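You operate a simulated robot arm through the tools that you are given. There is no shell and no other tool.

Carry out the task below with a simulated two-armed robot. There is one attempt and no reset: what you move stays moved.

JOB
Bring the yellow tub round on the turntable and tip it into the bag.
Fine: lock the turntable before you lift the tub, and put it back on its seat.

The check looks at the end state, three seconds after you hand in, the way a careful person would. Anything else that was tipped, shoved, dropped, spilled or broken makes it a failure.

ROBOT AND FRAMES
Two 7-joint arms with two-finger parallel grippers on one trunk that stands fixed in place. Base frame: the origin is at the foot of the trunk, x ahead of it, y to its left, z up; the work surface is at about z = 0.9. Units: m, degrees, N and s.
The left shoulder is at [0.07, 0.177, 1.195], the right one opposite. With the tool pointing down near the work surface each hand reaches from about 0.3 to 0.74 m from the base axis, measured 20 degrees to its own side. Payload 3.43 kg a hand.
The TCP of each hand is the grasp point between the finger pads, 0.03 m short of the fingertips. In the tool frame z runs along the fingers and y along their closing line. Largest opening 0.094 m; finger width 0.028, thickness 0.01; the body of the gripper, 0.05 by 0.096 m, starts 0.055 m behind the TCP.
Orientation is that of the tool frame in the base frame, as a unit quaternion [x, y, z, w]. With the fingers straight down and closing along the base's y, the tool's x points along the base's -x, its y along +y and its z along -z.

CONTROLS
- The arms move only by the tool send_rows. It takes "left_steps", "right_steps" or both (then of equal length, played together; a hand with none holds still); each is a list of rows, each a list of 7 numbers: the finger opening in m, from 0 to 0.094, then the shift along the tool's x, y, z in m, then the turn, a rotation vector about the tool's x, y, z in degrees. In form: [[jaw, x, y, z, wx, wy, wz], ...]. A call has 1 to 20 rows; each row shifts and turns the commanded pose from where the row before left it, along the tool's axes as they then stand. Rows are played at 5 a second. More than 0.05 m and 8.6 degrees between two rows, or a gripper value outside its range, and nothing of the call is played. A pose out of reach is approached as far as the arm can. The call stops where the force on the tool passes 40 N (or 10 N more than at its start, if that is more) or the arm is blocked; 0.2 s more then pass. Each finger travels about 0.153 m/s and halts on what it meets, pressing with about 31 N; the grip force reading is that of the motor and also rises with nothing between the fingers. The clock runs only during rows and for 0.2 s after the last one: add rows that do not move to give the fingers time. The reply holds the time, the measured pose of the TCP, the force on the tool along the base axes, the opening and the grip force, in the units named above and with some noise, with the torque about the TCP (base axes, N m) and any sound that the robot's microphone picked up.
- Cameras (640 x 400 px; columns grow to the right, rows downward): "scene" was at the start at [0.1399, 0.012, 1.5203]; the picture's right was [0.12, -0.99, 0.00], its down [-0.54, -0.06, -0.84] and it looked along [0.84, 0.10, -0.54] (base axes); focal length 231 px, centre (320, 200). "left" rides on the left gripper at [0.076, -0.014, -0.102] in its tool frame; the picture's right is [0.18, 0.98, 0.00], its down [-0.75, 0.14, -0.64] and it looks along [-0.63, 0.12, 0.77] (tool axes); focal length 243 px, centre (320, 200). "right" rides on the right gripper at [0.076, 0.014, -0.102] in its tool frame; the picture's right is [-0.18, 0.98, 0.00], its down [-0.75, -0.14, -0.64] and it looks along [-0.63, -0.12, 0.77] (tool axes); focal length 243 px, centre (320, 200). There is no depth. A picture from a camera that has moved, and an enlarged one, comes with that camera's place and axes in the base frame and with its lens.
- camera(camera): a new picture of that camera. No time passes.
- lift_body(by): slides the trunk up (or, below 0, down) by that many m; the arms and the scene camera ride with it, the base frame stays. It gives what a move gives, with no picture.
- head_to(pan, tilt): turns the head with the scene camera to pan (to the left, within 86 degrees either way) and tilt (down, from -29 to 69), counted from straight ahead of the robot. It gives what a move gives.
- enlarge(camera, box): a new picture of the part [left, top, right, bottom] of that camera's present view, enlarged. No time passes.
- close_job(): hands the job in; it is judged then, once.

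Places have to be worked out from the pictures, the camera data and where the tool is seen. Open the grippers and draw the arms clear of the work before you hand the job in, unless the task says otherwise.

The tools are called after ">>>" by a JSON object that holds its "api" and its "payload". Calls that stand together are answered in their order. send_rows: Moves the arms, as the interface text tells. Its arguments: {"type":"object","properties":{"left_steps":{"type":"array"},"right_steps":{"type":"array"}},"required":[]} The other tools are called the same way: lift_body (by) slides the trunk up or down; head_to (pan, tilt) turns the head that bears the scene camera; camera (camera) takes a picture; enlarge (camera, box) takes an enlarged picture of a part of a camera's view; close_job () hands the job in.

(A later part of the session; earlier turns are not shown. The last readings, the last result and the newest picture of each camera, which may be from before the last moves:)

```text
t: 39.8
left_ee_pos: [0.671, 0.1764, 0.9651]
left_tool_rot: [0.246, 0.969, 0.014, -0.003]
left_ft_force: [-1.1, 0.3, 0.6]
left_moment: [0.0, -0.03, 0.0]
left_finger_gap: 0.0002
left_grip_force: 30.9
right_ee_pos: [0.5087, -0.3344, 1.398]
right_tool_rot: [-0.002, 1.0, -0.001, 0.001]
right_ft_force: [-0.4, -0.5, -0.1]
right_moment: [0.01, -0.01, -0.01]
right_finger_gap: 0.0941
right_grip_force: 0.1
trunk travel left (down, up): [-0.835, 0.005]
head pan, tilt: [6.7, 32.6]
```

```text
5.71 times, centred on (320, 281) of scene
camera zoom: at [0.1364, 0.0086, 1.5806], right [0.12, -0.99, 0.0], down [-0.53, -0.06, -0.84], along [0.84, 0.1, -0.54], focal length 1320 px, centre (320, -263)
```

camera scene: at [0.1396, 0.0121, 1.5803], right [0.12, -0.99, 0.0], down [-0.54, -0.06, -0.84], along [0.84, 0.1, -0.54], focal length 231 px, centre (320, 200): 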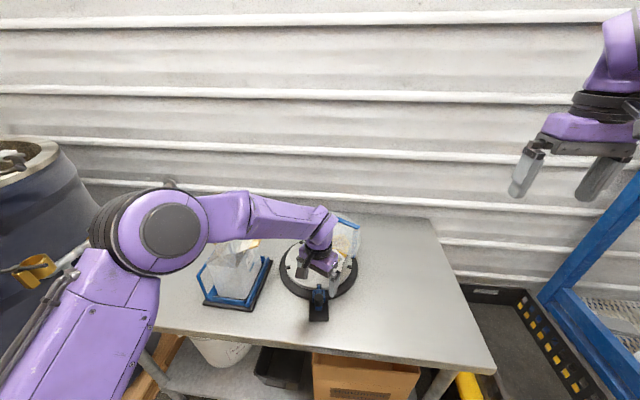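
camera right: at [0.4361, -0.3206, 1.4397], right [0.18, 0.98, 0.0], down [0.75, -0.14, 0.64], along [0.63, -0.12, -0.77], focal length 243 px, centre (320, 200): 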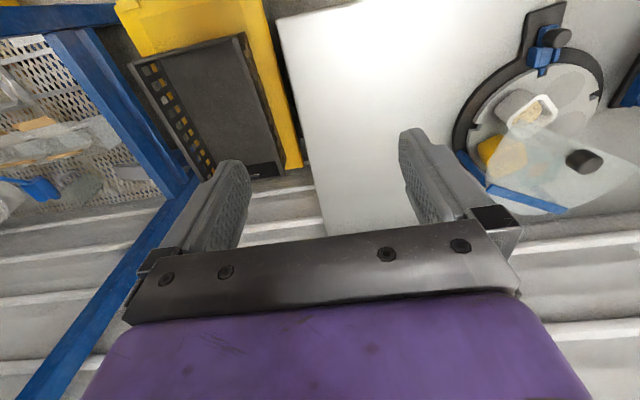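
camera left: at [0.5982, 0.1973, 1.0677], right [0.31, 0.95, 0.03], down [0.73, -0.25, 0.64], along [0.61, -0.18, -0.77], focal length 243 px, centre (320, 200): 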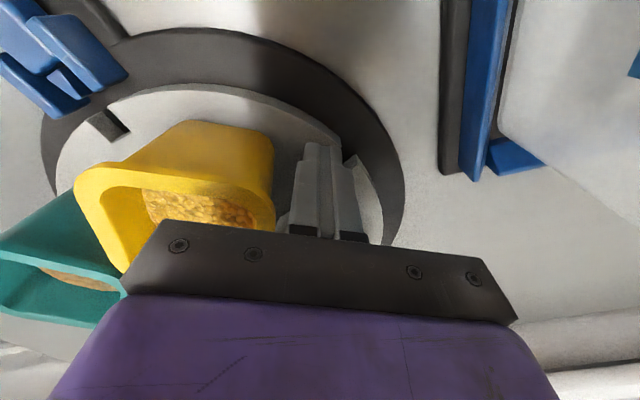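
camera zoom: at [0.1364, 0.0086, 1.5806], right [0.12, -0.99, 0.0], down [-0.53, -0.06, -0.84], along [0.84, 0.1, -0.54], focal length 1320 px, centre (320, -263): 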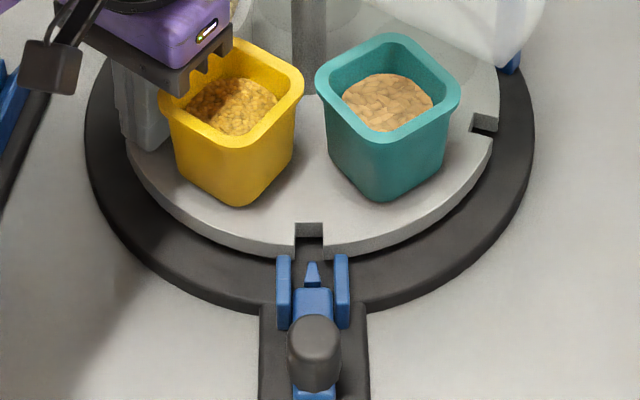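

The notch now lines up with the bolt within about 1°, and the yellow tub is at the clear front-left seat. I'll lift straight up and go back over the knob to lock it.

>>> {"api": "send_rows", "payload": {"left_steps": [[0.0, 0, 0, -0.03, 0, 0, 0], [0.0, 0, 0, -0.035, 0, 0, 0], [0.0, 0, 0, -0.03, 0, 0, 0], [0.0, 0.0169, -0.0421, 0, 0, 0, 0], [0.02, 0.0169, -0.0421, 0, 0, 0, 0], [0.04, 0.0169, -0.0421, 0, 0, 0, 0], [0.06, 0.0169, -0.0421, 0, 0, 0, 0], [0.06, 0, 0, 0, 0, 0, 0]]}}

>>> {"api": "camera", "payload": {"camera": "left"}}

>>> {"api": "enlarge", "payload": {"camera": "scene", "box": [260, 206, 380, 326]}}

```text
t: 41.6
left_ee_pos: [0.535, 0.0617, 1.0548]
left_tool_rot: [0.245, 0.969, 0.013, -0.004]
left_ft_force: [0.1, 0.2, -0.3]
left_moment: [-0.02, 0.03, 0.01]
left_finger_gap: 0.0603
left_grip_force: 0.0
right_ee_pos: [0.5117, -0.3325, 1.397]
right_tool_rot: [-0.002, 1.0, -0.002, 0.0]
right_ft_force: [0.3, 0.2, -0.2]
right_moment: [-0.02, 0.0, 0.0]
right_finger_gap: 0.0941
right_grip_force: 0.0
trunk travel left (down, up): [-0.835, 0.005]
head pan, tilt: [6.7, 32.6]
```

```text
taken
camera left: at [0.4611, 0.0832, 1.1581], right [0.31, 0.95, 0.02], down [0.73, -0.25, 0.64], along [0.61, -0.18, -0.77], focal length 243 px, centre (320, 200)
```

left: 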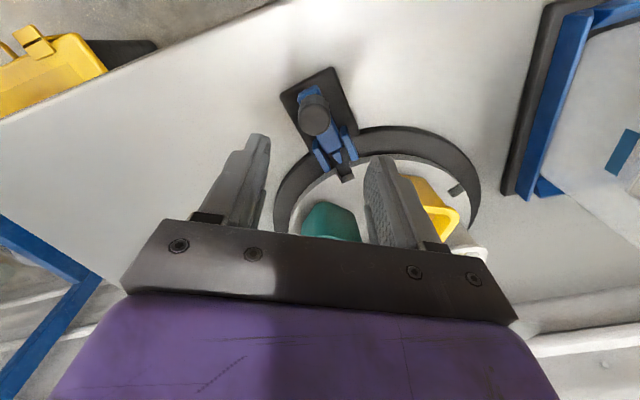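

```text
3.33 times, centred on (320, 266) of scene
camera zoom: at [0.1396, 0.0114, 1.5804], right [0.12, -0.99, 0.0], down [-0.54, -0.06, -0.84], along [0.84, 0.1, -0.54], focal length 770 px, centre (320, -20)
```

zoom: 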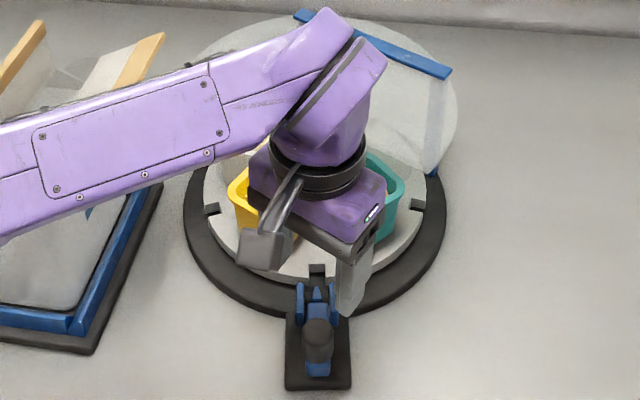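

>>> {"api": "enlarge", "payload": {"camera": "left", "box": [260, 60, 400, 200]}}

```text
2.86 times, centred on (330, 130) of left
camera zoom: at [0.4611, 0.0832, 1.1581], right [0.31, 0.95, 0.02], down [0.73, -0.25, 0.64], along [0.61, -0.18, -0.77], focal length 693 px, centre (291, 400)
```

zoom: 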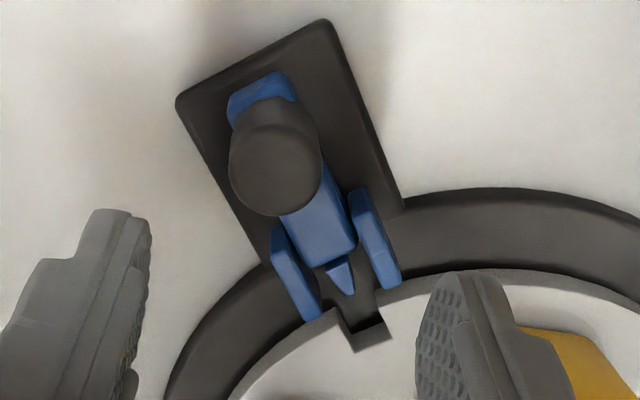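

The knob is at about (0.5327, 0.0596), and the bolt points squarely into the notch. I'll descend and grip the knob.

>>> {"api": "send_rows", "payload": {"left_steps": [[0.06, 0.001, -0.0029, 0.035, 0, 0, 0], [0.06, 0, 0, 0.035, 0, 0, 0], [0.06, 0, 0, 0.01, 0, 0, 0], [0.06, 0, 0, 0, 0, 0, 0], [0.03, 0, 0, 0, 0, 0, 0], [0.015, 0, 0, 0, 0, 0, 0], [0.015, 0, 0, 0, 0, 0, 0]]}}

>>> {"api": "enlarge", "payload": {"camera": "left", "box": [240, 80, 400, 240]}}

>>> {"api": "enlarge", "payload": {"camera": "scene", "box": [290, 246, 350, 316]}}

```text
t: 43.2
left_ee_pos: [0.533, 0.0597, 0.9753]
left_tool_rot: [0.246, 0.969, 0.013, -0.004]
left_ft_force: [-0.3, -0.2, -0.9]
left_moment: [-0.54, -0.03, -0.08]
left_finger_gap: 0.0268
left_grip_force: 30.9
right_ee_pos: [0.5121, -0.3319, 1.398]
right_tool_rot: [-0.002, 1.0, -0.002, 0.0]
right_ft_force: [0.0, 0.3, 1.2]
right_moment: [-0.02, 0.01, -0.03]
right_finger_gap: 0.0936
right_grip_force: 0.1
trunk travel left (down, up): [-0.835, 0.005]
head pan, tilt: [6.7, 32.6]
```

```text
2.50 times, centred on (320, 160) of left
camera zoom: at [0.4596, 0.0817, 1.0783], right [0.31, 0.95, 0.02], down [0.73, -0.25, 0.64], along [0.61, -0.18, -0.77], focal length 606 px, centre (320, 300)
```

zoom: 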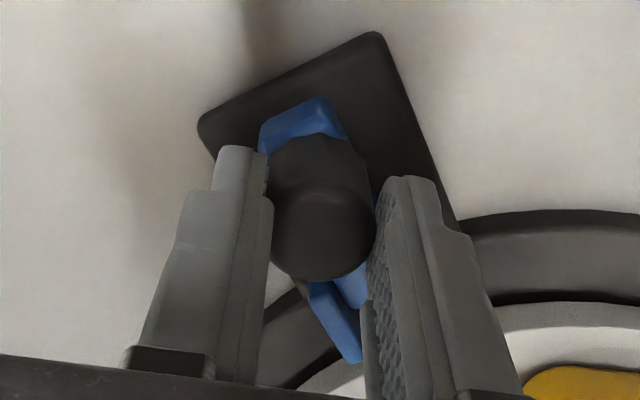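

```text
5.71 times, centred on (320, 281) of scene
camera zoom: at [0.1401, 0.0117, 1.5803], right [0.12, -0.99, 0.0], down [-0.54, -0.06, -0.84], along [0.84, 0.1, -0.54], focal length 1320 px, centre (320, -263)
```

zoom: 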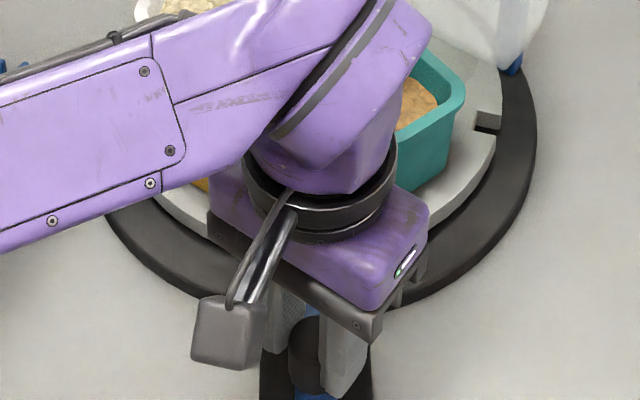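

Gripped. Now I'll slide the bolt toward the platter in small steps.

>>> {"api": "send_rows", "payload": {"left_steps": [[0.015, -0.004, 0.003, 0, 0, 0, 0], [0.015, -0.004, 0.003, 0, 0, 0, 0], [0.015, -0.004, 0.003, 0, 0, 0, 0], [0.015, -0.0032, 0.0024, 0, 0, 0, 0]]}}

>>> {"api": "enlarge", "payload": {"camera": "left", "box": [240, 80, 400, 240]}}

```text
t: 44.2
left_ee_pos: [0.5518, 0.063, 0.9747]
left_tool_rot: [0.245, 0.969, 0.012, -0.004]
left_ft_force: [0.4, 2.8, 1.1]
left_moment: [0.12, 0.81, -0.09]
left_finger_gap: 0.0271
left_grip_force: 31.0
right_ee_pos: [0.5112, -0.3318, 1.3971]
right_tool_rot: [-0.002, 1.0, -0.003, 0.0]
right_ft_force: [-0.1, -0.4, 0.1]
right_moment: [0.02, -0.02, -0.01]
right_finger_gap: 0.0939
right_grip_force: 0.1
trunk travel left (down, up): [-0.835, 0.005]
head pan, tilt: [6.7, 32.6]
```

```text
2.50 times, centred on (320, 160) of left
camera zoom: at [0.4793, 0.0842, 1.0783], right [0.31, 0.95, 0.02], down [0.73, -0.25, 0.64], along [0.61, -0.18, -0.77], focal length 606 px, centre (320, 300)
```

zoom: 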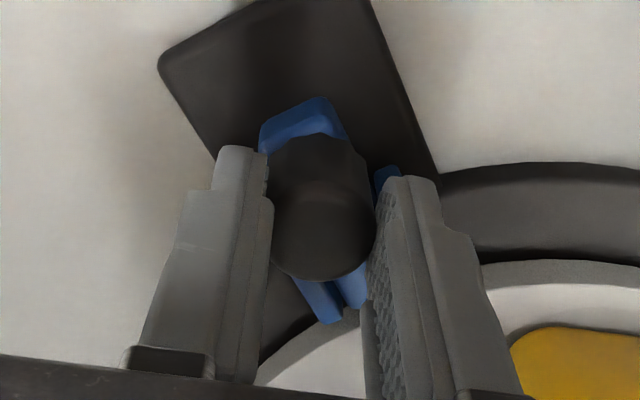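

The bolt moved about 19 mm with little force. I'll continue in 2 mm steps and watch for the end stop.

>>> {"api": "send_rows", "payload": {"left_steps": [[0.015, -0.0016, 0.0012, 0, 0, 0, 0], [0.015, -0.0016, 0.0012, 0, 0, 0, 0]]}}

>>> {"api": "enlarge", "payload": {"camera": "scene", "box": [290, 246, 350, 316]}}

>>> {"api": "enlarge", "payload": {"camera": "left", "box": [240, 80, 400, 240]}}

```text
t: 44.8
left_ee_pos: [0.5542, 0.0624, 0.9734]
left_tool_rot: [0.246, 0.969, 0.011, -0.004]
left_ft_force: [-6.9, 8.7, 0.9]
left_moment: [-0.01, 0.4, 0.07]
left_finger_gap: 0.0273
left_grip_force: 31.0
right_ee_pos: [0.5109, -0.3294, 1.3987]
right_tool_rot: [-0.001, 1.0, -0.003, 0.0]
right_ft_force: [-0.8, 0.3, -0.2]
right_moment: [-0.02, 0.0, 0.02]
right_finger_gap: 0.094
right_grip_force: 0.0
trunk travel left (down, up): [-0.835, 0.005]
head pan, tilt: [6.7, 32.6]
```

```text
5.71 times, centred on (320, 281) of scene
camera zoom: at [0.138, 0.014, 1.5805], right [0.12, -0.99, 0.0], down [-0.53, -0.06, -0.84], along [0.84, 0.1, -0.54], focal length 1320 px, centre (320, -263)
```

zoom: 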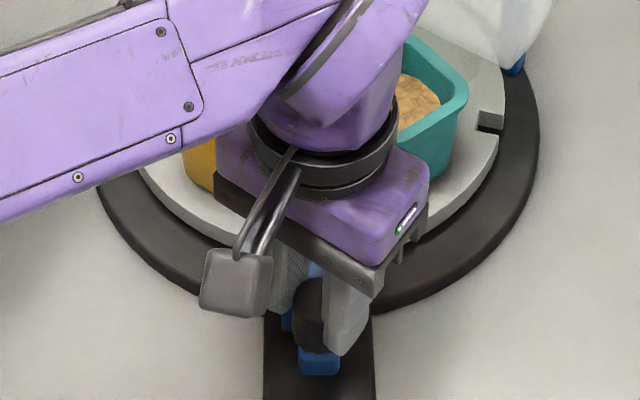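

```text
2.50 times, centred on (320, 160) of left
camera zoom: at [0.4812, 0.0845, 1.0783], right [0.31, 0.95, 0.02], down [0.73, -0.25, 0.64], along [0.61, -0.18, -0.77], focal length 606 px, centre (320, 300)
```

zoom: 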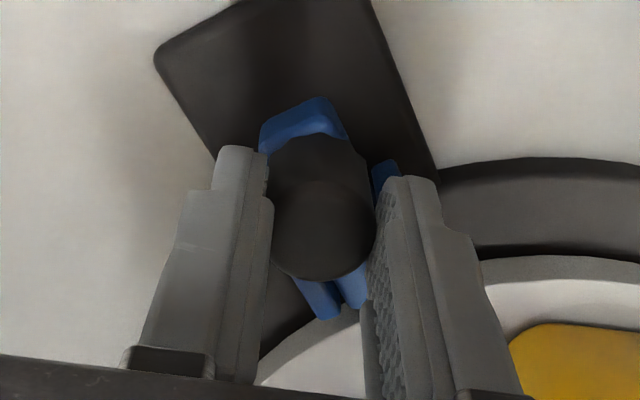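

There's some resistance now (−7 N axial) plus about 9 N sideways. I'll relieve the side load with a 1.5 mm shift toward +y and re-read.

>>> {"api": "send_rows", "payload": {"left_steps": [[0.015, 0.0007, 0.0013, 0, 0, 0, 0], [0.015, 0, 0, 0, 0, 0, 0]]}}

```text
t: 45.4
left_ee_pos: [0.5544, 0.062, 0.9752]
left_tool_rot: [0.247, 0.969, 0.011, -0.003]
left_ft_force: [-6.7, 2.7, 0.3]
left_moment: [-0.5, 0.24, -0.04]
left_finger_gap: 0.027
left_grip_force: 31.2
right_ee_pos: [0.5104, -0.3299, 1.3975]
right_tool_rot: [-0.002, 1.0, -0.004, 0.0]
right_ft_force: [0.4, 0.7, -0.1]
right_moment: [0.0, -0.04, 0.01]
right_finger_gap: 0.094
right_grip_force: 0.1
trunk travel left (down, up): [-0.835, 0.005]
head pan, tilt: [6.7, 32.6]
```

The axial stop is reached, with the knob about where it would sit locked for the shifted base. I'll push on gently through the bolt to slide the base back the ~5 mm I dragged it.

>>> {"api": "send_rows", "payload": {"left_steps": [[0.015, -0.0016, 0.0012, 0, 0, 0, 0], [0.015, -0.0016, 0.0012, 0, 0, 0, 0]]}}

>>> {"api": "enlarge", "payload": {"camera": "left", "box": [240, 80, 400, 240]}}

```text
t: 46.0
left_ee_pos: [0.5571, 0.0628, 0.976]
left_tool_rot: [0.247, 0.969, 0.012, -0.003]
left_ft_force: [-8.3, -2.8, 0.4]
left_moment: [-0.33, 0.46, -0.1]
left_finger_gap: 0.0274
left_grip_force: 30.3
right_ee_pos: [0.5104, -0.3322, 1.3979]
right_tool_rot: [0.0, 1.0, -0.002, 0.0]
right_ft_force: [-0.2, 0.1, -0.1]
right_moment: [0.02, 0.02, -0.04]
right_finger_gap: 0.0939
right_grip_force: 0.1
trunk travel left (down, up): [-0.835, 0.005]
head pan, tilt: [6.7, 32.6]
```

```text
2.50 times, centred on (320, 160) of left
camera zoom: at [0.4851, 0.0846, 1.0784], right [0.31, 0.95, 0.02], down [0.73, -0.25, 0.64], along [0.61, -0.18, -0.77], focal length 606 px, centre (320, 300)
```

zoom: 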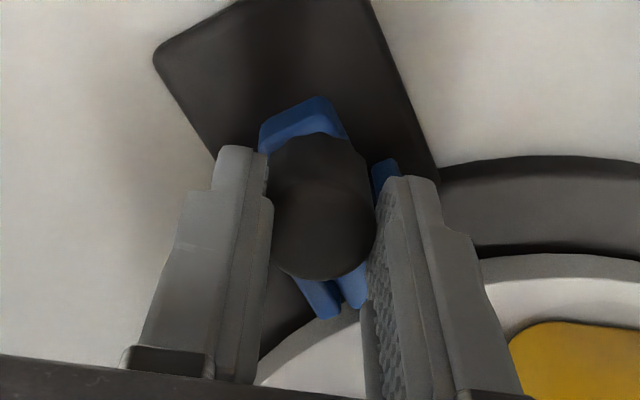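

>>> {"api": "enlarge", "payload": {"camera": "scene", "box": [290, 256, 350, 326]}}

```text
5.71 times, centred on (320, 291) of scene
camera zoom: at [0.1388, 0.0115, 1.5804], right [0.12, -0.99, 0.0], down [-0.54, -0.06, -0.84], along [0.84, 0.1, -0.54], focal length 1320 px, centre (320, -320)
```

zoom: 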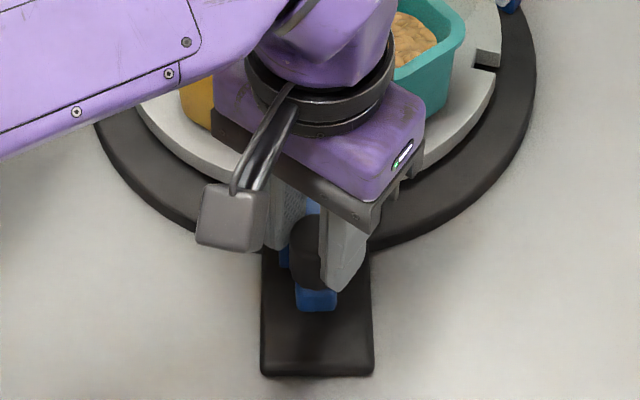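

The base's front edge is nearly back to where it started. One more 2 mm push, then release.

>>> {"api": "send_rows", "payload": {"left_steps": [[0.015, -0.0014, 0.0016, 0, 0, 0, 0], [0.015, 0, 0, 0, 0, 0, 0]]}}

>>> {"api": "enlarge", "payload": {"camera": "scene", "box": [290, 256, 350, 326]}}

```text
t: 46.6
left_ee_pos: [0.5603, 0.0642, 0.9756]
left_tool_rot: [0.247, 0.969, 0.012, -0.003]
left_ft_force: [-9.4, -2.4, 0.3]
left_moment: [-0.57, 0.19, -0.2]
left_finger_gap: 0.0271
left_grip_force: 31.3
right_ee_pos: [0.5108, -0.3325, 1.3983]
right_tool_rot: [-0.001, 1.0, -0.003, 0.0]
right_ft_force: [0.2, -0.6, 0.2]
right_moment: [0.03, -0.01, 0.01]
right_finger_gap: 0.0942
right_grip_force: 0.2
trunk travel left (down, up): [-0.835, 0.005]
head pan, tilt: [6.7, 32.6]
```

```text
5.71 times, centred on (320, 291) of scene
camera zoom: at [0.1384, 0.0115, 1.5804], right [0.12, -0.99, 0.0], down [-0.54, -0.06, -0.84], along [0.84, 0.1, -0.54], focal length 1320 px, centre (320, -320)
```

zoom: 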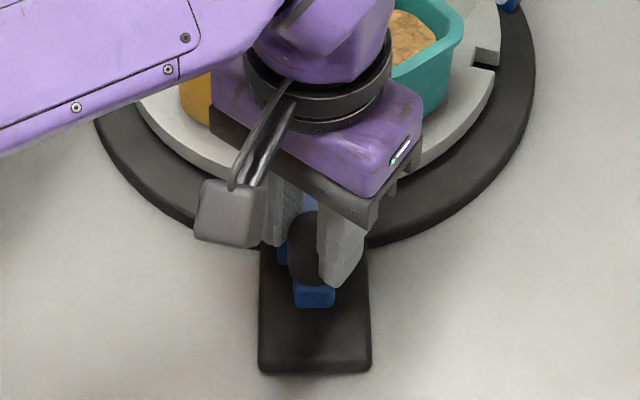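

The plate edge is back at its original pixel position. Releasing the knob and lifting to check the bolt.

>>> {"api": "send_rows", "payload": {"left_steps": [[0.05, 0, 0, 0, 0, 0, 0], [0.06, 0, 0, 0, 0, 0, 0], [0.06, 0, 0, -0.04, 0, 0, 0], [0.06, 0, 0, -0.04, 0, 0, 0], [0.06, 0.03, 0, -0.02, 0, 0, 0]]}}

>>> {"api": "camera", "payload": {"camera": "left"}}

>>> {"api": "enlarge", "payload": {"camera": "left", "box": [260, 60, 460, 240]}}

>>> {"api": "enlarge", "payload": {"camera": "scene", "box": [290, 246, 350, 316]}}

```text
t: 47.8
left_ee_pos: [0.5344, 0.0773, 1.0762]
left_tool_rot: [0.246, 0.969, 0.009, -0.003]
left_ft_force: [-0.6, 0.2, 0.8]
left_moment: [-0.03, -0.01, -0.02]
left_finger_gap: 0.06
left_grip_force: 0.1
right_ee_pos: [0.5089, -0.3299, 1.3982]
right_tool_rot: [-0.002, 1.0, -0.002, 0.0]
right_ft_force: [-0.5, -0.2, 0.3]
right_moment: [-0.03, 0.01, 0.01]
right_finger_gap: 0.094
right_grip_force: 0.0
trunk travel left (down, up): [-0.835, 0.005]
head pan, tilt: [6.7, 32.6]
```

```text
taken
camera left: at [0.4617, 0.0993, 1.1787], right [0.31, 0.95, 0.02], down [0.73, -0.25, 0.64], along [0.61, -0.18, -0.77], focal length 243 px, centre (320, 200)
```

left: 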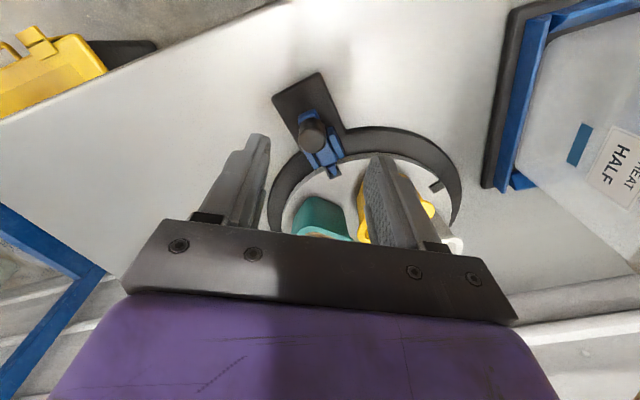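

```text
2.22 times, centred on (360, 150) of left
camera zoom: at [0.4617, 0.0993, 1.1787], right [0.31, 0.95, 0.02], down [0.73, -0.25, 0.64], along [0.61, -0.18, -0.77], focal length 539 px, centre (231, 311)
```

zoom: 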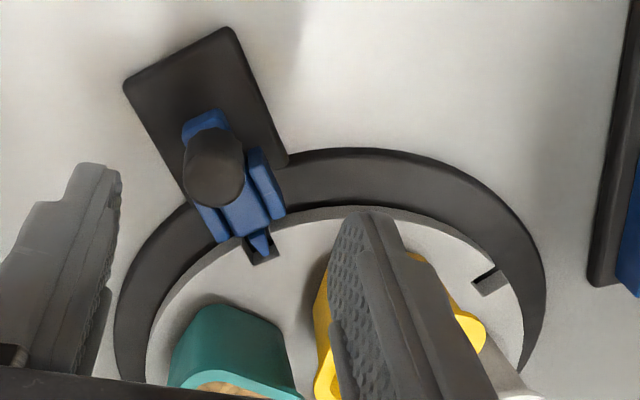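

```text
5.71 times, centred on (320, 281) of scene
camera zoom: at [0.1382, 0.0136, 1.5804], right [0.12, -0.99, 0.0], down [-0.53, -0.06, -0.84], along [0.84, 0.1, -0.54], focal length 1320 px, centre (320, -263)
```

zoom: 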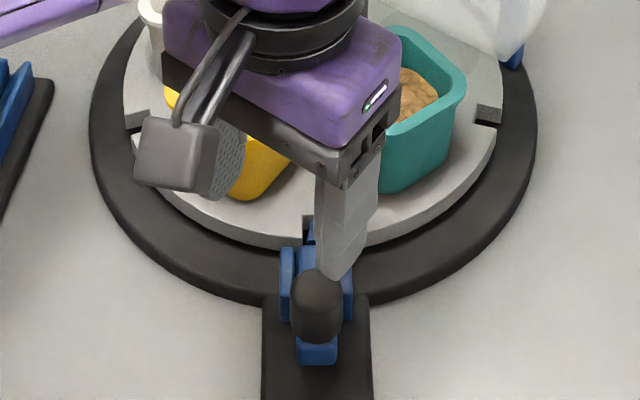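

The bolt tip is seated in the notch exactly as at the start, so the turntable is locked with yellow at the clear seat. Before lifting the tub, I'll dry-run the pouring motion with an empty hand to check the arm can reach it. First I'll move up and toward the bag side.

>>> {"api": "send_rows", "payload": {"left_steps": [[0.06, 0.0196, 0.0219, -0.035, 0, 0, 0], [0.06, 0.0196, 0.0219, -0.035, 0, 0, 0], [0.06, 0.0196, 0.0219, -0.035, 0, 0, 0], [0.06, 0.0196, 0.0219, -0.035, 0, 0, 0], [0.06, 0.0196, 0.0219, -0.035, 0, 0, 0], [0.06, 0, 0, 0, 0, 0, -7.15], [0.06, 0, 0, 0, 0, 0, -7.15], [0.06, 0, 0, 0, 0, 0, -7.15], [0.06, 0, 0, 0, 0, 0, -7.15]]}}

>>> {"api": "camera", "payload": {"camera": "scene"}}

>>> {"api": "camera", "payload": {"camera": "left"}}

```text
t: 49.8
left_ee_pos: [0.5018, 0.2161, 1.2534]
left_tool_rot: [-0.002, 1.0, 0.012, 0.0]
left_ft_force: [-0.1, 0.1, 0.4]
left_moment: [0.03, 0.02, 0.01]
left_finger_gap: 0.0602
left_grip_force: 0.1
right_ee_pos: [0.5132, -0.3312, 1.3977]
right_tool_rot: [-0.001, 1.0, -0.002, -0.001]
right_ft_force: [0.9, 0.2, 0.0]
right_moment: [-0.01, 0.05, 0.0]
right_finger_gap: 0.0939
right_grip_force: 0.0
trunk travel left (down, up): [-0.835, 0.005]
head pan, tilt: [6.7, 32.6]
```

```text
taken
camera scene: at [0.1406, 0.0119, 1.5803], right [0.12, -0.99, 0.0], down [-0.54, -0.06, -0.84], along [0.84, 0.1, -0.54], focal length 231 px, centre (320, 200)
```

scene: 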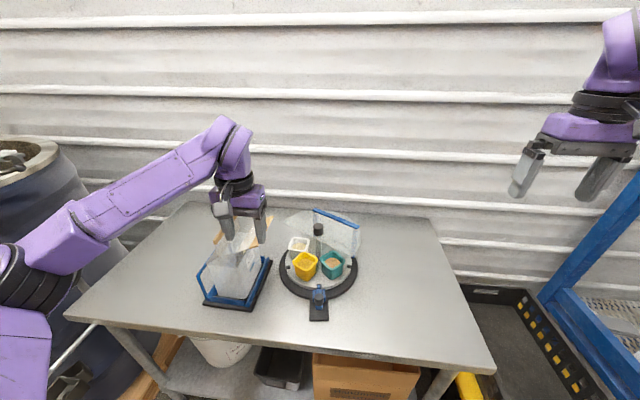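

```text
taken
camera left: at [0.4267, 0.1993, 1.3559], right [-0.19, 0.98, 0.02], down [0.75, 0.13, 0.64], along [0.63, 0.14, -0.76], focal length 243 px, centre (320, 200)
```

left: 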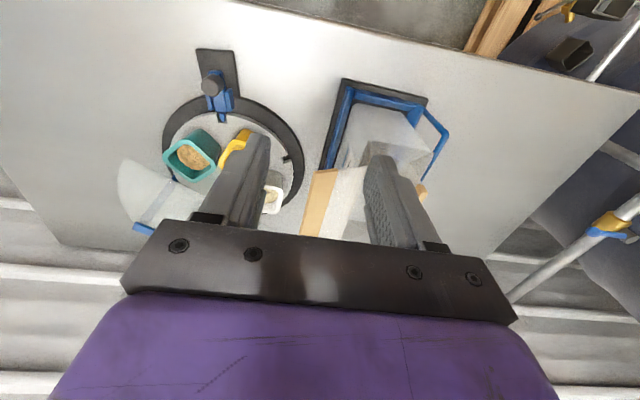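

The hand is free over the table front at yaw 0. For the dry run I'll move level with the bag, then pitch the fingers forward while advancing above it (z ≈ 1.29, well over the slats at 1.15).

>>> {"api": "send_rows", "payload": {"left_steps": [[0.06, 0, 0.0385, -0.0185, 0, 0, 0], [0.06, 0, 0.0385, -0.0185, 0, 0, 0], [0.06, -0.03, 0, 0, 0, -8, 0], [0.06, -0.0297, 0, 0.0042, 0, -8, 0], [0.06, -0.0288, 0, 0.0083, 0, -8, 0], [0.06, -0.0274, 0, 0.0122, 0, -8, 0]]}}

>>> {"api": "camera", "payload": {"camera": "left"}}

>>> {"api": "camera", "payload": {"camera": "scene"}}

```text
t: 51.2
left_ee_pos: [0.6227, 0.2934, 1.2892]
left_tool_rot: [0.003, 0.961, 0.011, 0.275]
left_ft_force: [-0.4, -0.2, 0.2]
left_moment: [-0.01, 0.05, -0.01]
left_finger_gap: 0.06
left_grip_force: 0.1
right_ee_pos: [0.5151, -0.332, 1.3978]
right_tool_rot: [-0.002, 1.0, -0.003, -0.001]
right_ft_force: [0.3, -0.2, 0.2]
right_moment: [0.0, 0.04, 0.04]
right_finger_gap: 0.0942
right_grip_force: 0.0
trunk travel left (down, up): [-0.835, 0.005]
head pan, tilt: [6.7, 32.6]
```

```text
taken
camera left: at [0.5052, 0.2768, 1.3365], right [-0.16, 0.98, -0.07], down [0.3, 0.12, 0.95], along [0.94, 0.13, -0.31], focal length 243 px, centre (320, 200)
```

left: 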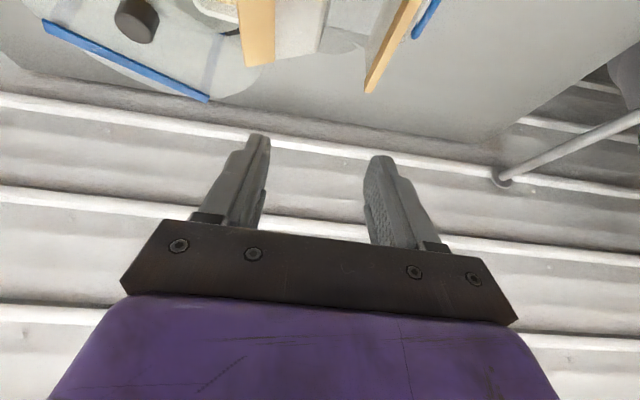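

```text
taken
camera scene: at [0.1422, 0.0117, 1.5801], right [0.12, -0.99, 0.0], down [-0.54, -0.06, -0.84], along [0.84, 0.1, -0.54], focal length 231 px, centre (320, 200)
```

scene: 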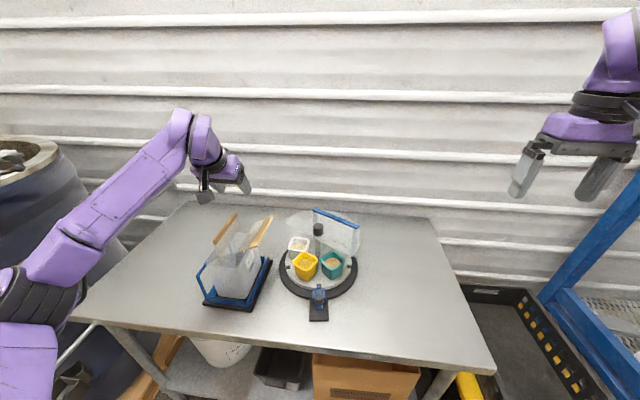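

Pitch 32° was fine. I'll continue the dry run to about 120° in two parts.

>>> {"api": "send_rows", "payload": {"left_steps": [[0.06, -0.0085, 0, 0.0053, 0, -8, 0], [0.06, -0.0077, 0, 0.0064, 0, -8, 0], [0.06, -0.0067, 0, 0.0074, 0, -8, 0], [0.06, -0.0056, 0, 0.0083, 0, -8, 0], [0.06, 0, 0, 0, 0, -8, 0], [0.06, 0, 0, 0, 0, -8, 0]]}}

>>> {"api": "camera", "payload": {"camera": "scene"}}

>>> {"api": "camera", "payload": {"camera": "left"}}

```text
t: 52.6
left_ee_pos: [0.7692, 0.3551, 1.4172]
left_tool_rot: [0.02, 0.771, 0.008, 0.636]
left_ft_force: [-0.3, 0.5, 0.0]
left_moment: [-0.01, -0.02, -0.02]
left_finger_gap: 0.0601
left_grip_force: 0.1
left hand out of reach, approached as far as the arm can: row 3, 4, 5, 6
right_ee_pos: [0.5118, -0.3314, 1.3973]
right_tool_rot: [-0.002, 1.0, -0.003, -0.001]
right_ft_force: [-0.4, 0.6, 0.3]
right_moment: [-0.01, 0.02, -0.02]
right_finger_gap: 0.094
right_grip_force: 0.0
trunk travel left (down, up): [-0.835, 0.005]
head pan, tilt: [6.7, 32.6]
```

```text
taken
camera scene: at [0.1406, 0.0128, 1.5802], right [0.12, -0.99, 0.0], down [-0.54, -0.06, -0.84], along [0.84, 0.1, -0.54], focal length 231 px, centre (320, 200)
```

scene: 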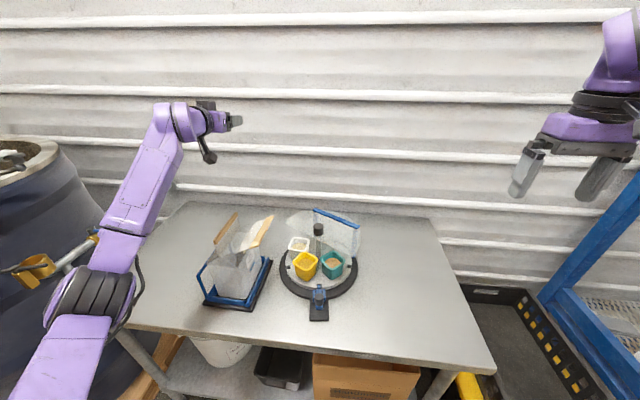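

```text
taken
camera left: at [0.6541, 0.3457, 1.3616], right [-0.01, 0.99, -0.14], down [-0.48, 0.12, 0.87], along [0.87, 0.08, 0.48], focal length 243 px, centre (320, 200)
```

left: 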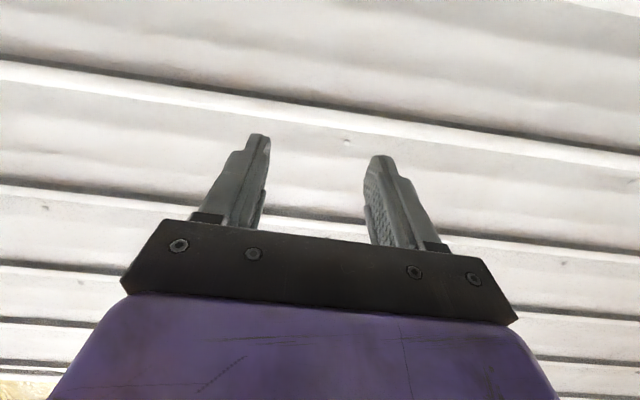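

The wrist can't pitch further forward: past roughly 50° the forearm has to swing up and the hand drifts off. So tipping must come from rolling about the forearm, with the closing axis pointing forward along it. I'll retrace back toward vertical and test that instead.

>>> {"api": "send_rows", "payload": {"left_steps": [[0.06, 0.0256, -0.01, -0.02, 0, 8, 0], [0.06, 0.0281, -0.01, -0.0163, 0, 8, 0], [0.06, 0.0301, -0.01, -0.0121, 0, 8, 0], [0.06, 0.0315, -0.01, -0.0079, 0, 8, 0], [0.06, 0.0323, -0.01, -0.0034, 0, 8, 0], [0.06, 0.0324, -0.01, 0.0012, 0, 8, 0]]}}

>>> {"api": "camera", "payload": {"camera": "scene"}}

```text
t: 54.0
left_ee_pos: [0.6232, 0.297, 1.2903]
left_tool_rot: [0.003, 0.962, 0.012, 0.274]
left_ft_force: [0.0, -0.3, 0.1]
left_moment: [-0.01, 0.02, 0.04]
left_finger_gap: 0.06
left_grip_force: 0.1
left hand out of reach, approached as far as the arm can: row 1
right_ee_pos: [0.5105, -0.332, 1.3988]
right_tool_rot: [-0.002, 1.0, -0.003, 0.001]
right_ft_force: [-0.2, -0.5, 0.0]
right_moment: [0.0, -0.01, 0.01]
right_finger_gap: 0.0938
right_grip_force: 0.1
trunk travel left (down, up): [-0.835, 0.005]
head pan, tilt: [6.7, 32.6]
```

```text
taken
camera scene: at [0.1396, 0.0118, 1.5803], right [0.12, -0.99, 0.0], down [-0.54, -0.06, -0.84], along [0.84, 0.1, -0.54], focal length 231 px, centre (320, 200)
```

scene: 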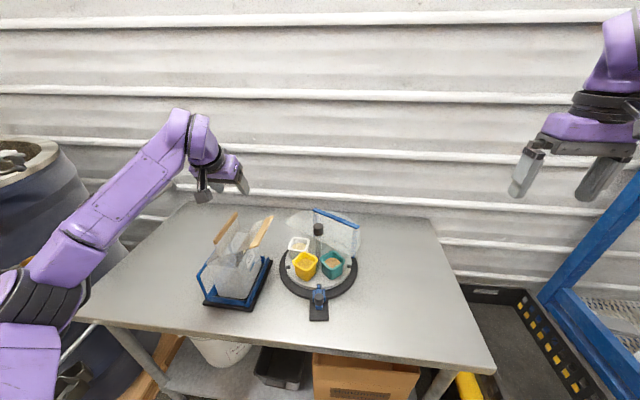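

>>> {"api": "send_rows", "payload": {"left_steps": [[0.06, 0.0102, 0, -0.0064, 0, 8, 0], [0.06, 0.011, 0, -0.0049, 0, 8, 0], [0.06, 0.0115, 0, -0.0033, 0, 8, 0], [0.06, 0.0119, 0, -0.0017, 0, 8, 0], [0.06, 0, 0, 0, 0, 0, 8], [0.06, 0, 0, 0, 0, 0, 8], [0.06, 0, 0, 0, 0, 0, 8], [0.06, 0, 0, 0, 0, 0, 8], [0.06, 0, 0, 0, 0, 0, 8], [0.06, 0, 0, 0, 0, 0, 8], [0.06, 0, 0, 0, 0, 0, 8], [0.06, 0, 0, 0, 0, 0, 8], [0.06, 0, 0, 0, 0, 0, 8], [0.06, 0, 0, 0, 0, 0, 8]]}}

>>> {"api": "camera", "payload": {"camera": "scene"}}

>>> {"api": "camera", "payload": {"camera": "left"}}

```text
t: 57.0
left_ee_pos: [0.5764, 0.2983, 1.29]
left_tool_rot: [0.644, 0.765, 0.008, -0.008]
left_ft_force: [-0.9, -0.6, -1.1]
left_moment: [0.02, -0.03, -0.01]
left_finger_gap: 0.0598
left_grip_force: 0.1
right_ee_pos: [0.511, -0.3323, 1.3972]
right_tool_rot: [-0.002, 1.0, -0.002, -0.001]
right_ft_force: [0.4, 0.4, -0.2]
right_moment: [-0.03, 0.01, -0.02]
right_finger_gap: 0.0942
right_grip_force: 0.0
trunk travel left (down, up): [-0.835, 0.005]
head pan, tilt: [6.7, 32.6]
```

```text
taken
camera scene: at [0.1398, 0.0118, 1.5803], right [0.12, -0.99, 0.0], down [-0.54, -0.06, -0.84], along [0.84, 0.1, -0.54], focal length 231 px, centre (320, 200)
```

scene: 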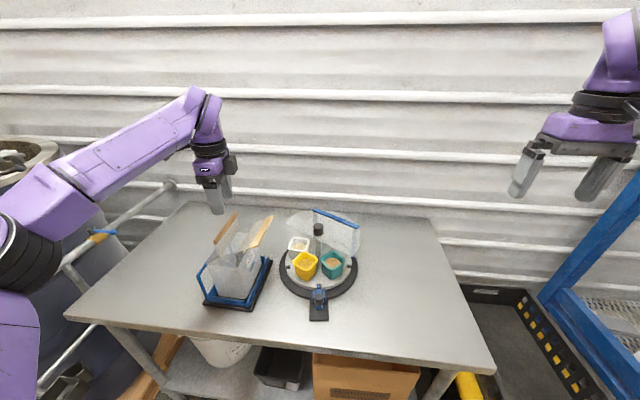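

```text
taken
camera left: at [0.5508, 0.3687, 1.3941], right [0.94, 0.35, 0.01], down [0.27, -0.73, 0.62], along [0.23, -0.58, -0.78], focal length 243 px, centre (320, 200)
```

left: 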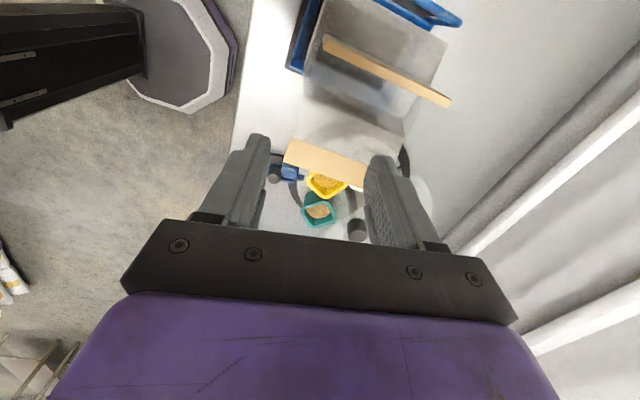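

Yaw −80° is within reach, and this view looks into the bag. I'll enlarge it to map the opening.

>>> {"api": "enlarge", "payload": {"camera": "left", "box": [270, 0, 470, 200]}}

>>> {"api": "enlarge", "payload": {"camera": "scene", "box": [190, 200, 290, 320]}}

```text
2.00 times, centred on (370, 100) of left
camera zoom: at [0.5508, 0.3687, 1.3941], right [0.94, 0.35, 0.01], down [0.27, -0.73, 0.62], along [0.23, -0.58, -0.78], focal length 485 px, centre (220, 400)
```

zoom: 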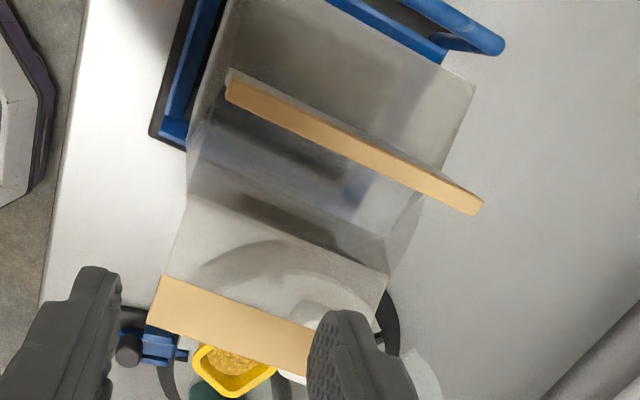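

```text
3.33 times, centred on (240, 260) of scene
camera zoom: at [0.1398, 0.0118, 1.5803], right [0.12, -0.99, 0.0], down [-0.54, -0.06, -0.84], along [0.84, 0.1, -0.54], focal length 770 px, centre (587, 0)
```

zoom: 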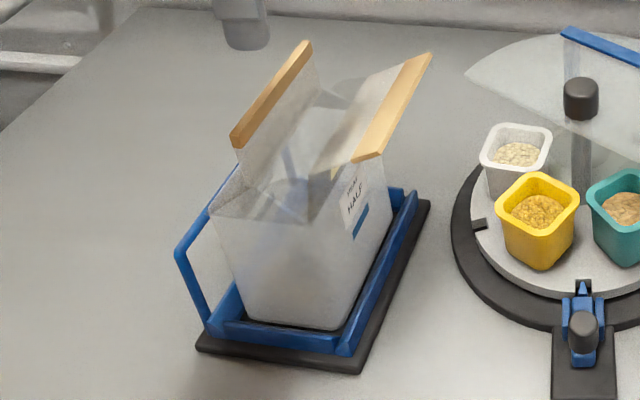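

I can map the funnel: slats at y ≈ 0.24 and 0.347, and a bag mouth about y 0.273–0.345 over x 0.57–0.70. Tipping toward the right (−y) with +wy keeps the hand camera above the stream. I'll dry-run that tilt.

>>> {"api": "send_rows", "payload": {"left_steps": [[0.06, 0, 0, 0, 0, 8, 0], [0.06, 0, 0, 0, 0, 8, 0], [0.06, 0, 0, 0, 0, 8, 0], [0.06, 0, 0, 0, 0, 8, 0], [0.06, 0, 0, 0, 0, 8, 0], [0.06, 0, 0, 0, 0, 8, 0]]}}

>>> {"api": "camera", "payload": {"camera": "scene"}}

```text
t: 58.4
left_ee_pos: [0.5787, 0.2977, 1.2901]
left_tool_rot: [0.583, 0.696, 0.27, -0.32]
left_ft_force: [-0.6, -0.9, -0.3]
left_moment: [0.01, -0.02, -0.02]
left_finger_gap: 0.0599
left_grip_force: 0.0
right_ee_pos: [0.5114, -0.3333, 1.3983]
right_tool_rot: [-0.002, 1.0, -0.001, 0.0]
right_ft_force: [-0.2, -0.2, 0.3]
right_moment: [0.01, 0.02, -0.02]
right_finger_gap: 0.0941
right_grip_force: 0.1
trunk travel left (down, up): [-0.835, 0.005]
head pan, tilt: [6.7, 32.6]
```

```text
taken
camera scene: at [0.1403, 0.0107, 1.5803], right [0.12, -0.99, 0.0], down [-0.54, -0.06, -0.84], along [0.84, 0.1, -0.54], focal length 231 px, centre (320, 200)
```

scene: 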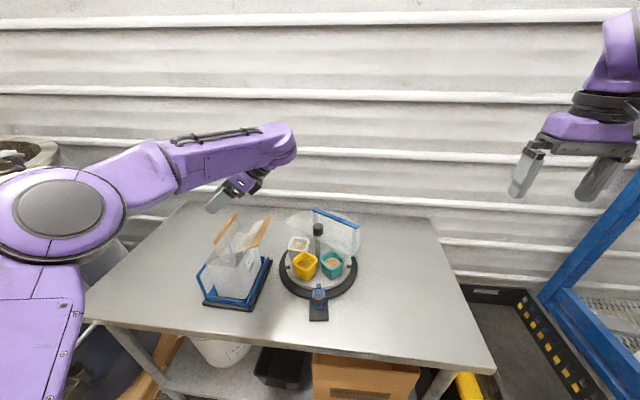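

The tilt to 48° holds position perfectly. Continuing to about 96°, then to 120°.

>>> {"api": "send_rows", "payload": {"left_steps": [[0.06, 0, 0, 0, 0, 8, 0], [0.06, 0, 0, 0, 0, 8, 0], [0.06, 0, 0, 0, 0, 8, 0], [0.06, 0, 0, 0, 0, 8, 0], [0.06, 0, 0, 0, 0, 8, 0], [0.06, 0, 0, 0, 0, 8, 0]]}}

>>> {"api": "camera", "payload": {"camera": "scene"}}

```text
t: 59.8
left_ee_pos: [0.5766, 0.2974, 1.2894]
left_tool_rot: [-0.423, -0.506, -0.484, 0.576]
left_ft_force: [0.4, 0.3, 0.8]
left_moment: [-0.03, 0.0, 0.0]
left_finger_gap: 0.06
left_grip_force: 0.1
right_ee_pos: [0.5114, -0.3318, 1.3973]
right_tool_rot: [-0.001, 1.0, -0.002, 0.0]
right_ft_force: [-0.6, 0.9, 0.1]
right_moment: [0.0, 0.02, 0.01]
right_finger_gap: 0.0938
right_grip_force: 0.1
trunk travel left (down, up): [-0.835, 0.005]
head pan, tilt: [6.7, 32.6]
```

```text
taken
camera scene: at [0.1404, 0.0116, 1.5803], right [0.12, -0.99, 0.0], down [-0.54, -0.06, -0.84], along [0.84, 0.1, -0.54], focal length 231 px, centre (320, 200)
```

scene: 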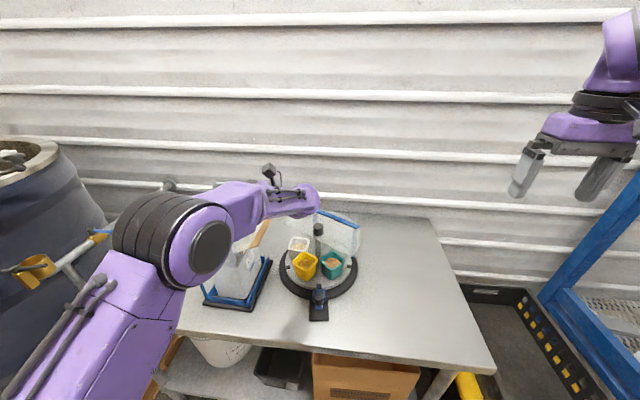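

>>> {"api": "send_rows", "payload": {"left_steps": [[0.06, 0, 0, 0, 0, 8, 0], [0.06, 0, 0, 0, 0, 8, 0], [0.06, 0, 0, 0, 0, 8, 0], [0.06, 0, 0, 0, 0, 8, 0]]}}

>>> {"api": "camera", "payload": {"camera": "scene"}}

```text
t: 60.8
left_ee_pos: [0.5768, 0.2979, 1.2893]
left_tool_rot: [-0.273, -0.328, -0.581, 0.693]
left_ft_force: [0.2, -0.2, 0.2]
left_moment: [0.01, -0.01, 0.01]
left_finger_gap: 0.06
left_grip_force: 0.1
right_ee_pos: [0.5122, -0.3322, 1.3973]
right_tool_rot: [-0.002, 1.0, -0.002, 0.001]
right_ft_force: [0.0, -0.4, -0.4]
right_moment: [-0.01, 0.01, 0.03]
right_finger_gap: 0.094
right_grip_force: 0.1
trunk travel left (down, up): [-0.835, 0.005]
head pan, tilt: [6.7, 32.6]
```

```text
taken
camera scene: at [0.1404, 0.0117, 1.5803], right [0.12, -0.99, 0.0], down [-0.54, -0.06, -0.84], along [0.84, 0.1, -0.54], focal length 231 px, centre (320, 200)
```

scene: 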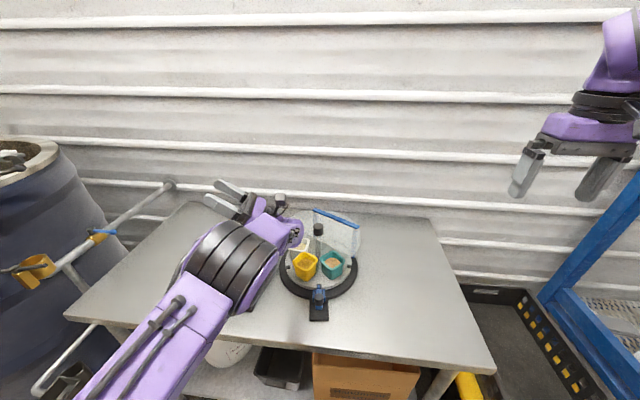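

>>> {"api": "enlarge", "payload": {"camera": "scene", "box": [170, 160, 370, 320]}}

>>> {"api": "camera", "payload": {"camera": "left"}}

>>> {"api": "camera", "payload": {"camera": "right"}}

```text
2.50 times, centred on (270, 240) of scene
camera zoom: at [0.1404, 0.0117, 1.5803], right [0.12, -0.99, 0.0], down [-0.54, -0.06, -0.84], along [0.84, 0.1, -0.54], focal length 578 px, centre (445, 100)
```

zoom: 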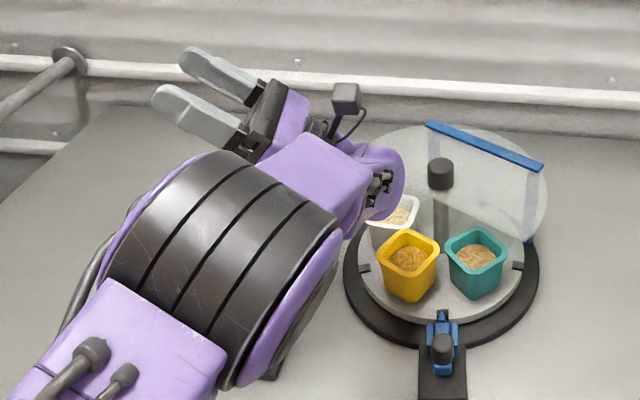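

```text
taken
camera left: at [0.5857, 0.1697, 1.2831], right [0.99, 0.06, 0.15], down [0.14, 0.01, -0.99], along [-0.06, 1.0, 0.0], focal length 243 px, centre (320, 200)
```

left: 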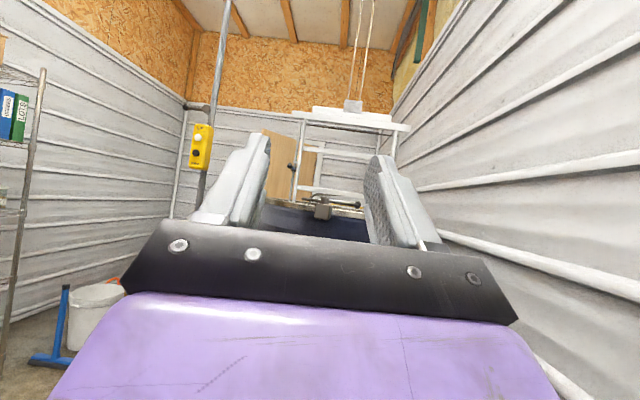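

```text
taken
camera right: at [0.4364, -0.317, 1.5004], right [0.18, 0.98, 0.0], down [0.75, -0.14, 0.64], along [0.63, -0.12, -0.77], focal length 243 px, centre (320, 200)
```

right: 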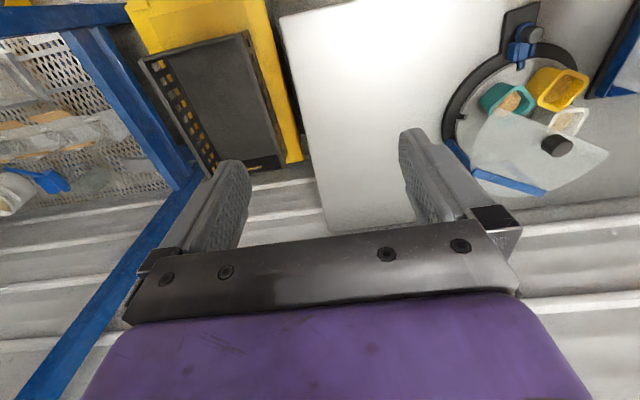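

The full 128° tilt is within reach with the TCP fixed. Now I'll reverse the tilt, then yaw back to −28.5° for the tub.

>>> {"api": "send_rows", "payload": {"left_steps": [[0.06, 0, 0, 0, 0, -8, 0], [0.06, 0, 0, 0, 0, -8, 0], [0.06, 0, 0, 0, 0, -8, 0], [0.06, 0, 0, 0, 0, -8, 0], [0.06, 0, 0, 0, 0, -8, 0], [0.06, 0, 0, 0, 0, -8, 0], [0.06, 0, 0, 0, 0, -8, 0], [0.06, 0, 0, 0, 0, -8, 0], [0.06, 0, 0, 0, 0, -8, 0], [0.06, 0, 0, 0, 0, -8, 0], [0.06, 0, 0, 0, 0, -8, 0], [0.06, 0, 0, 0, 0, -8, 0], [0.06, 0, 0, 0, 0, -8, 0], [0.06, 0, 0, 0, 0, -8, 0], [0.06, 0, 0, 0, 0, -8, 0], [0.06, 0, 0, 0, 0, -8, 0]]}}

>>> {"api": "camera", "payload": {"camera": "scene"}}

```text
t: 64.2
left_ee_pos: [0.5784, 0.3001, 1.2894]
left_tool_rot: [0.642, 0.766, 0.008, -0.006]
left_ft_force: [0.2, 0.4, -0.2]
left_moment: [-0.03, 0.03, 0.02]
left_finger_gap: 0.06
left_grip_force: 0.1
right_ee_pos: [0.5117, -0.3313, 1.3977]
right_tool_rot: [-0.001, 1.0, -0.003, 0.0]
right_ft_force: [0.4, 0.1, 0.3]
right_moment: [0.0, 0.0, -0.01]
right_finger_gap: 0.0942
right_grip_force: 0.0
trunk travel left (down, up): [-0.835, 0.005]
head pan, tilt: [6.7, 32.6]
```

```text
taken
camera scene: at [0.1397, 0.0135, 1.5803], right [0.12, -0.99, 0.0], down [-0.54, -0.06, -0.84], along [0.84, 0.1, -0.54], focal length 231 px, centre (320, 200)
```

scene: 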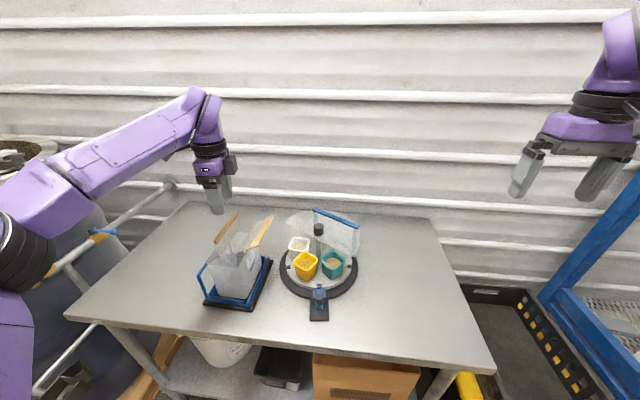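

Back to vertical with everything undisturbed. Now I'll yaw back to −28° while moving across toward the tub's side of the table, staying high.

>>> {"api": "send_rows", "payload": {"left_steps": [[0.06, -0.0239, -0.0083, 0.0057, 0, 0, -7.4], [0.06, -0.0227, -0.0113, 0.0057, 0, 0, -7.4], [0.06, -0.021, -0.0141, 0.0057, 0, 0, -7.4], [0.06, -0.019, -0.0167, 0.0057, 0, 0, -7.4], [0.06, -0.0167, -0.019, 0.0057, 0, 0, -7.4], [0.09, -0.0141, -0.021, 0.0057, 0, 0, -7.4], [0.094, -0.0113, -0.0227, 0.0057, 0, 0, -7.4]]}}

>>> {"api": "camera", "payload": {"camera": "left"}}

```text
t: 65.8
left_ee_pos: [0.5504, 0.1215, 1.2443]
left_tool_rot: [0.242, 0.97, 0.012, -0.003]
left_ft_force: [-0.4, -0.4, -0.6]
left_moment: [0.03, -0.02, 0.02]
left_finger_gap: 0.0941
left_grip_force: 0.0
right_ee_pos: [0.5129, -0.333, 1.3967]
right_tool_rot: [-0.001, 1.0, -0.002, 0.0]
right_ft_force: [0.1, 0.0, -0.3]
right_moment: [0.01, 0.0, 0.01]
right_finger_gap: 0.0939
right_grip_force: 0.1
trunk travel left (down, up): [-0.835, 0.005]
head pan, tilt: [6.7, 32.6]
```

```text
taken
camera left: at [0.4777, 0.1429, 1.3476], right [0.3, 0.95, 0.02], down [0.73, -0.24, 0.64], along [0.61, -0.17, -0.77], focal length 243 px, centre (320, 200)
```

left: 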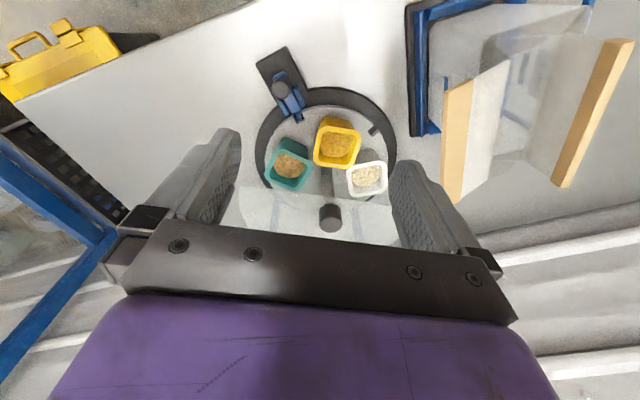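

>>> {"api": "enlarge", "payload": {"camera": "left", "box": [250, 90, 400, 240]}}

>>> {"api": "enlarge", "payload": {"camera": "scene", "box": [270, 206, 370, 306]}}

```text
2.67 times, centred on (325, 165) of left
camera zoom: at [0.4777, 0.1429, 1.3476], right [0.3, 0.95, 0.02], down [0.73, -0.24, 0.64], along [0.61, -0.17, -0.77], focal length 647 px, centre (307, 293)
```

zoom: 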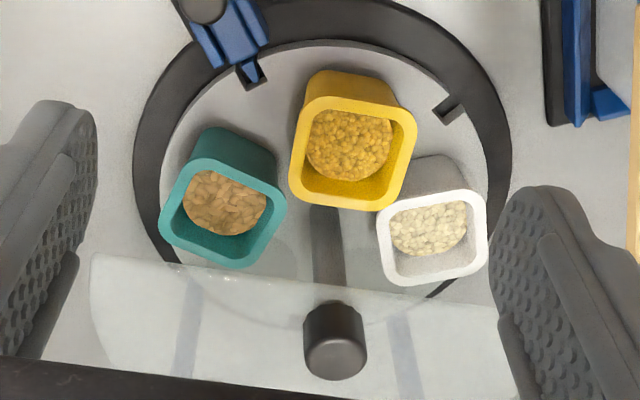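

```text
4.00 times, centred on (320, 256) of scene
camera zoom: at [0.1403, 0.0102, 1.5803], right [0.12, -0.99, 0.0], down [-0.54, -0.06, -0.84], along [0.84, 0.1, -0.54], focal length 924 px, centre (320, -24)
```

zoom: 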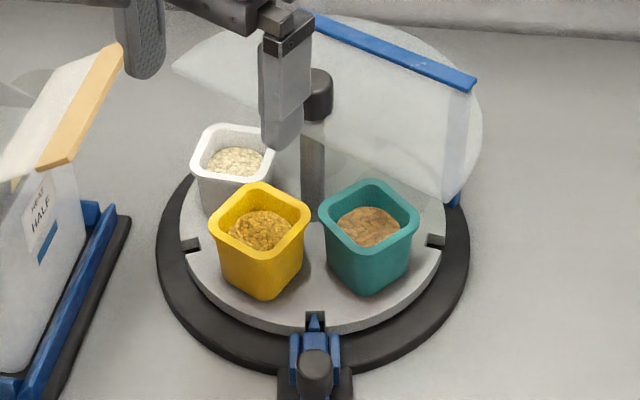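

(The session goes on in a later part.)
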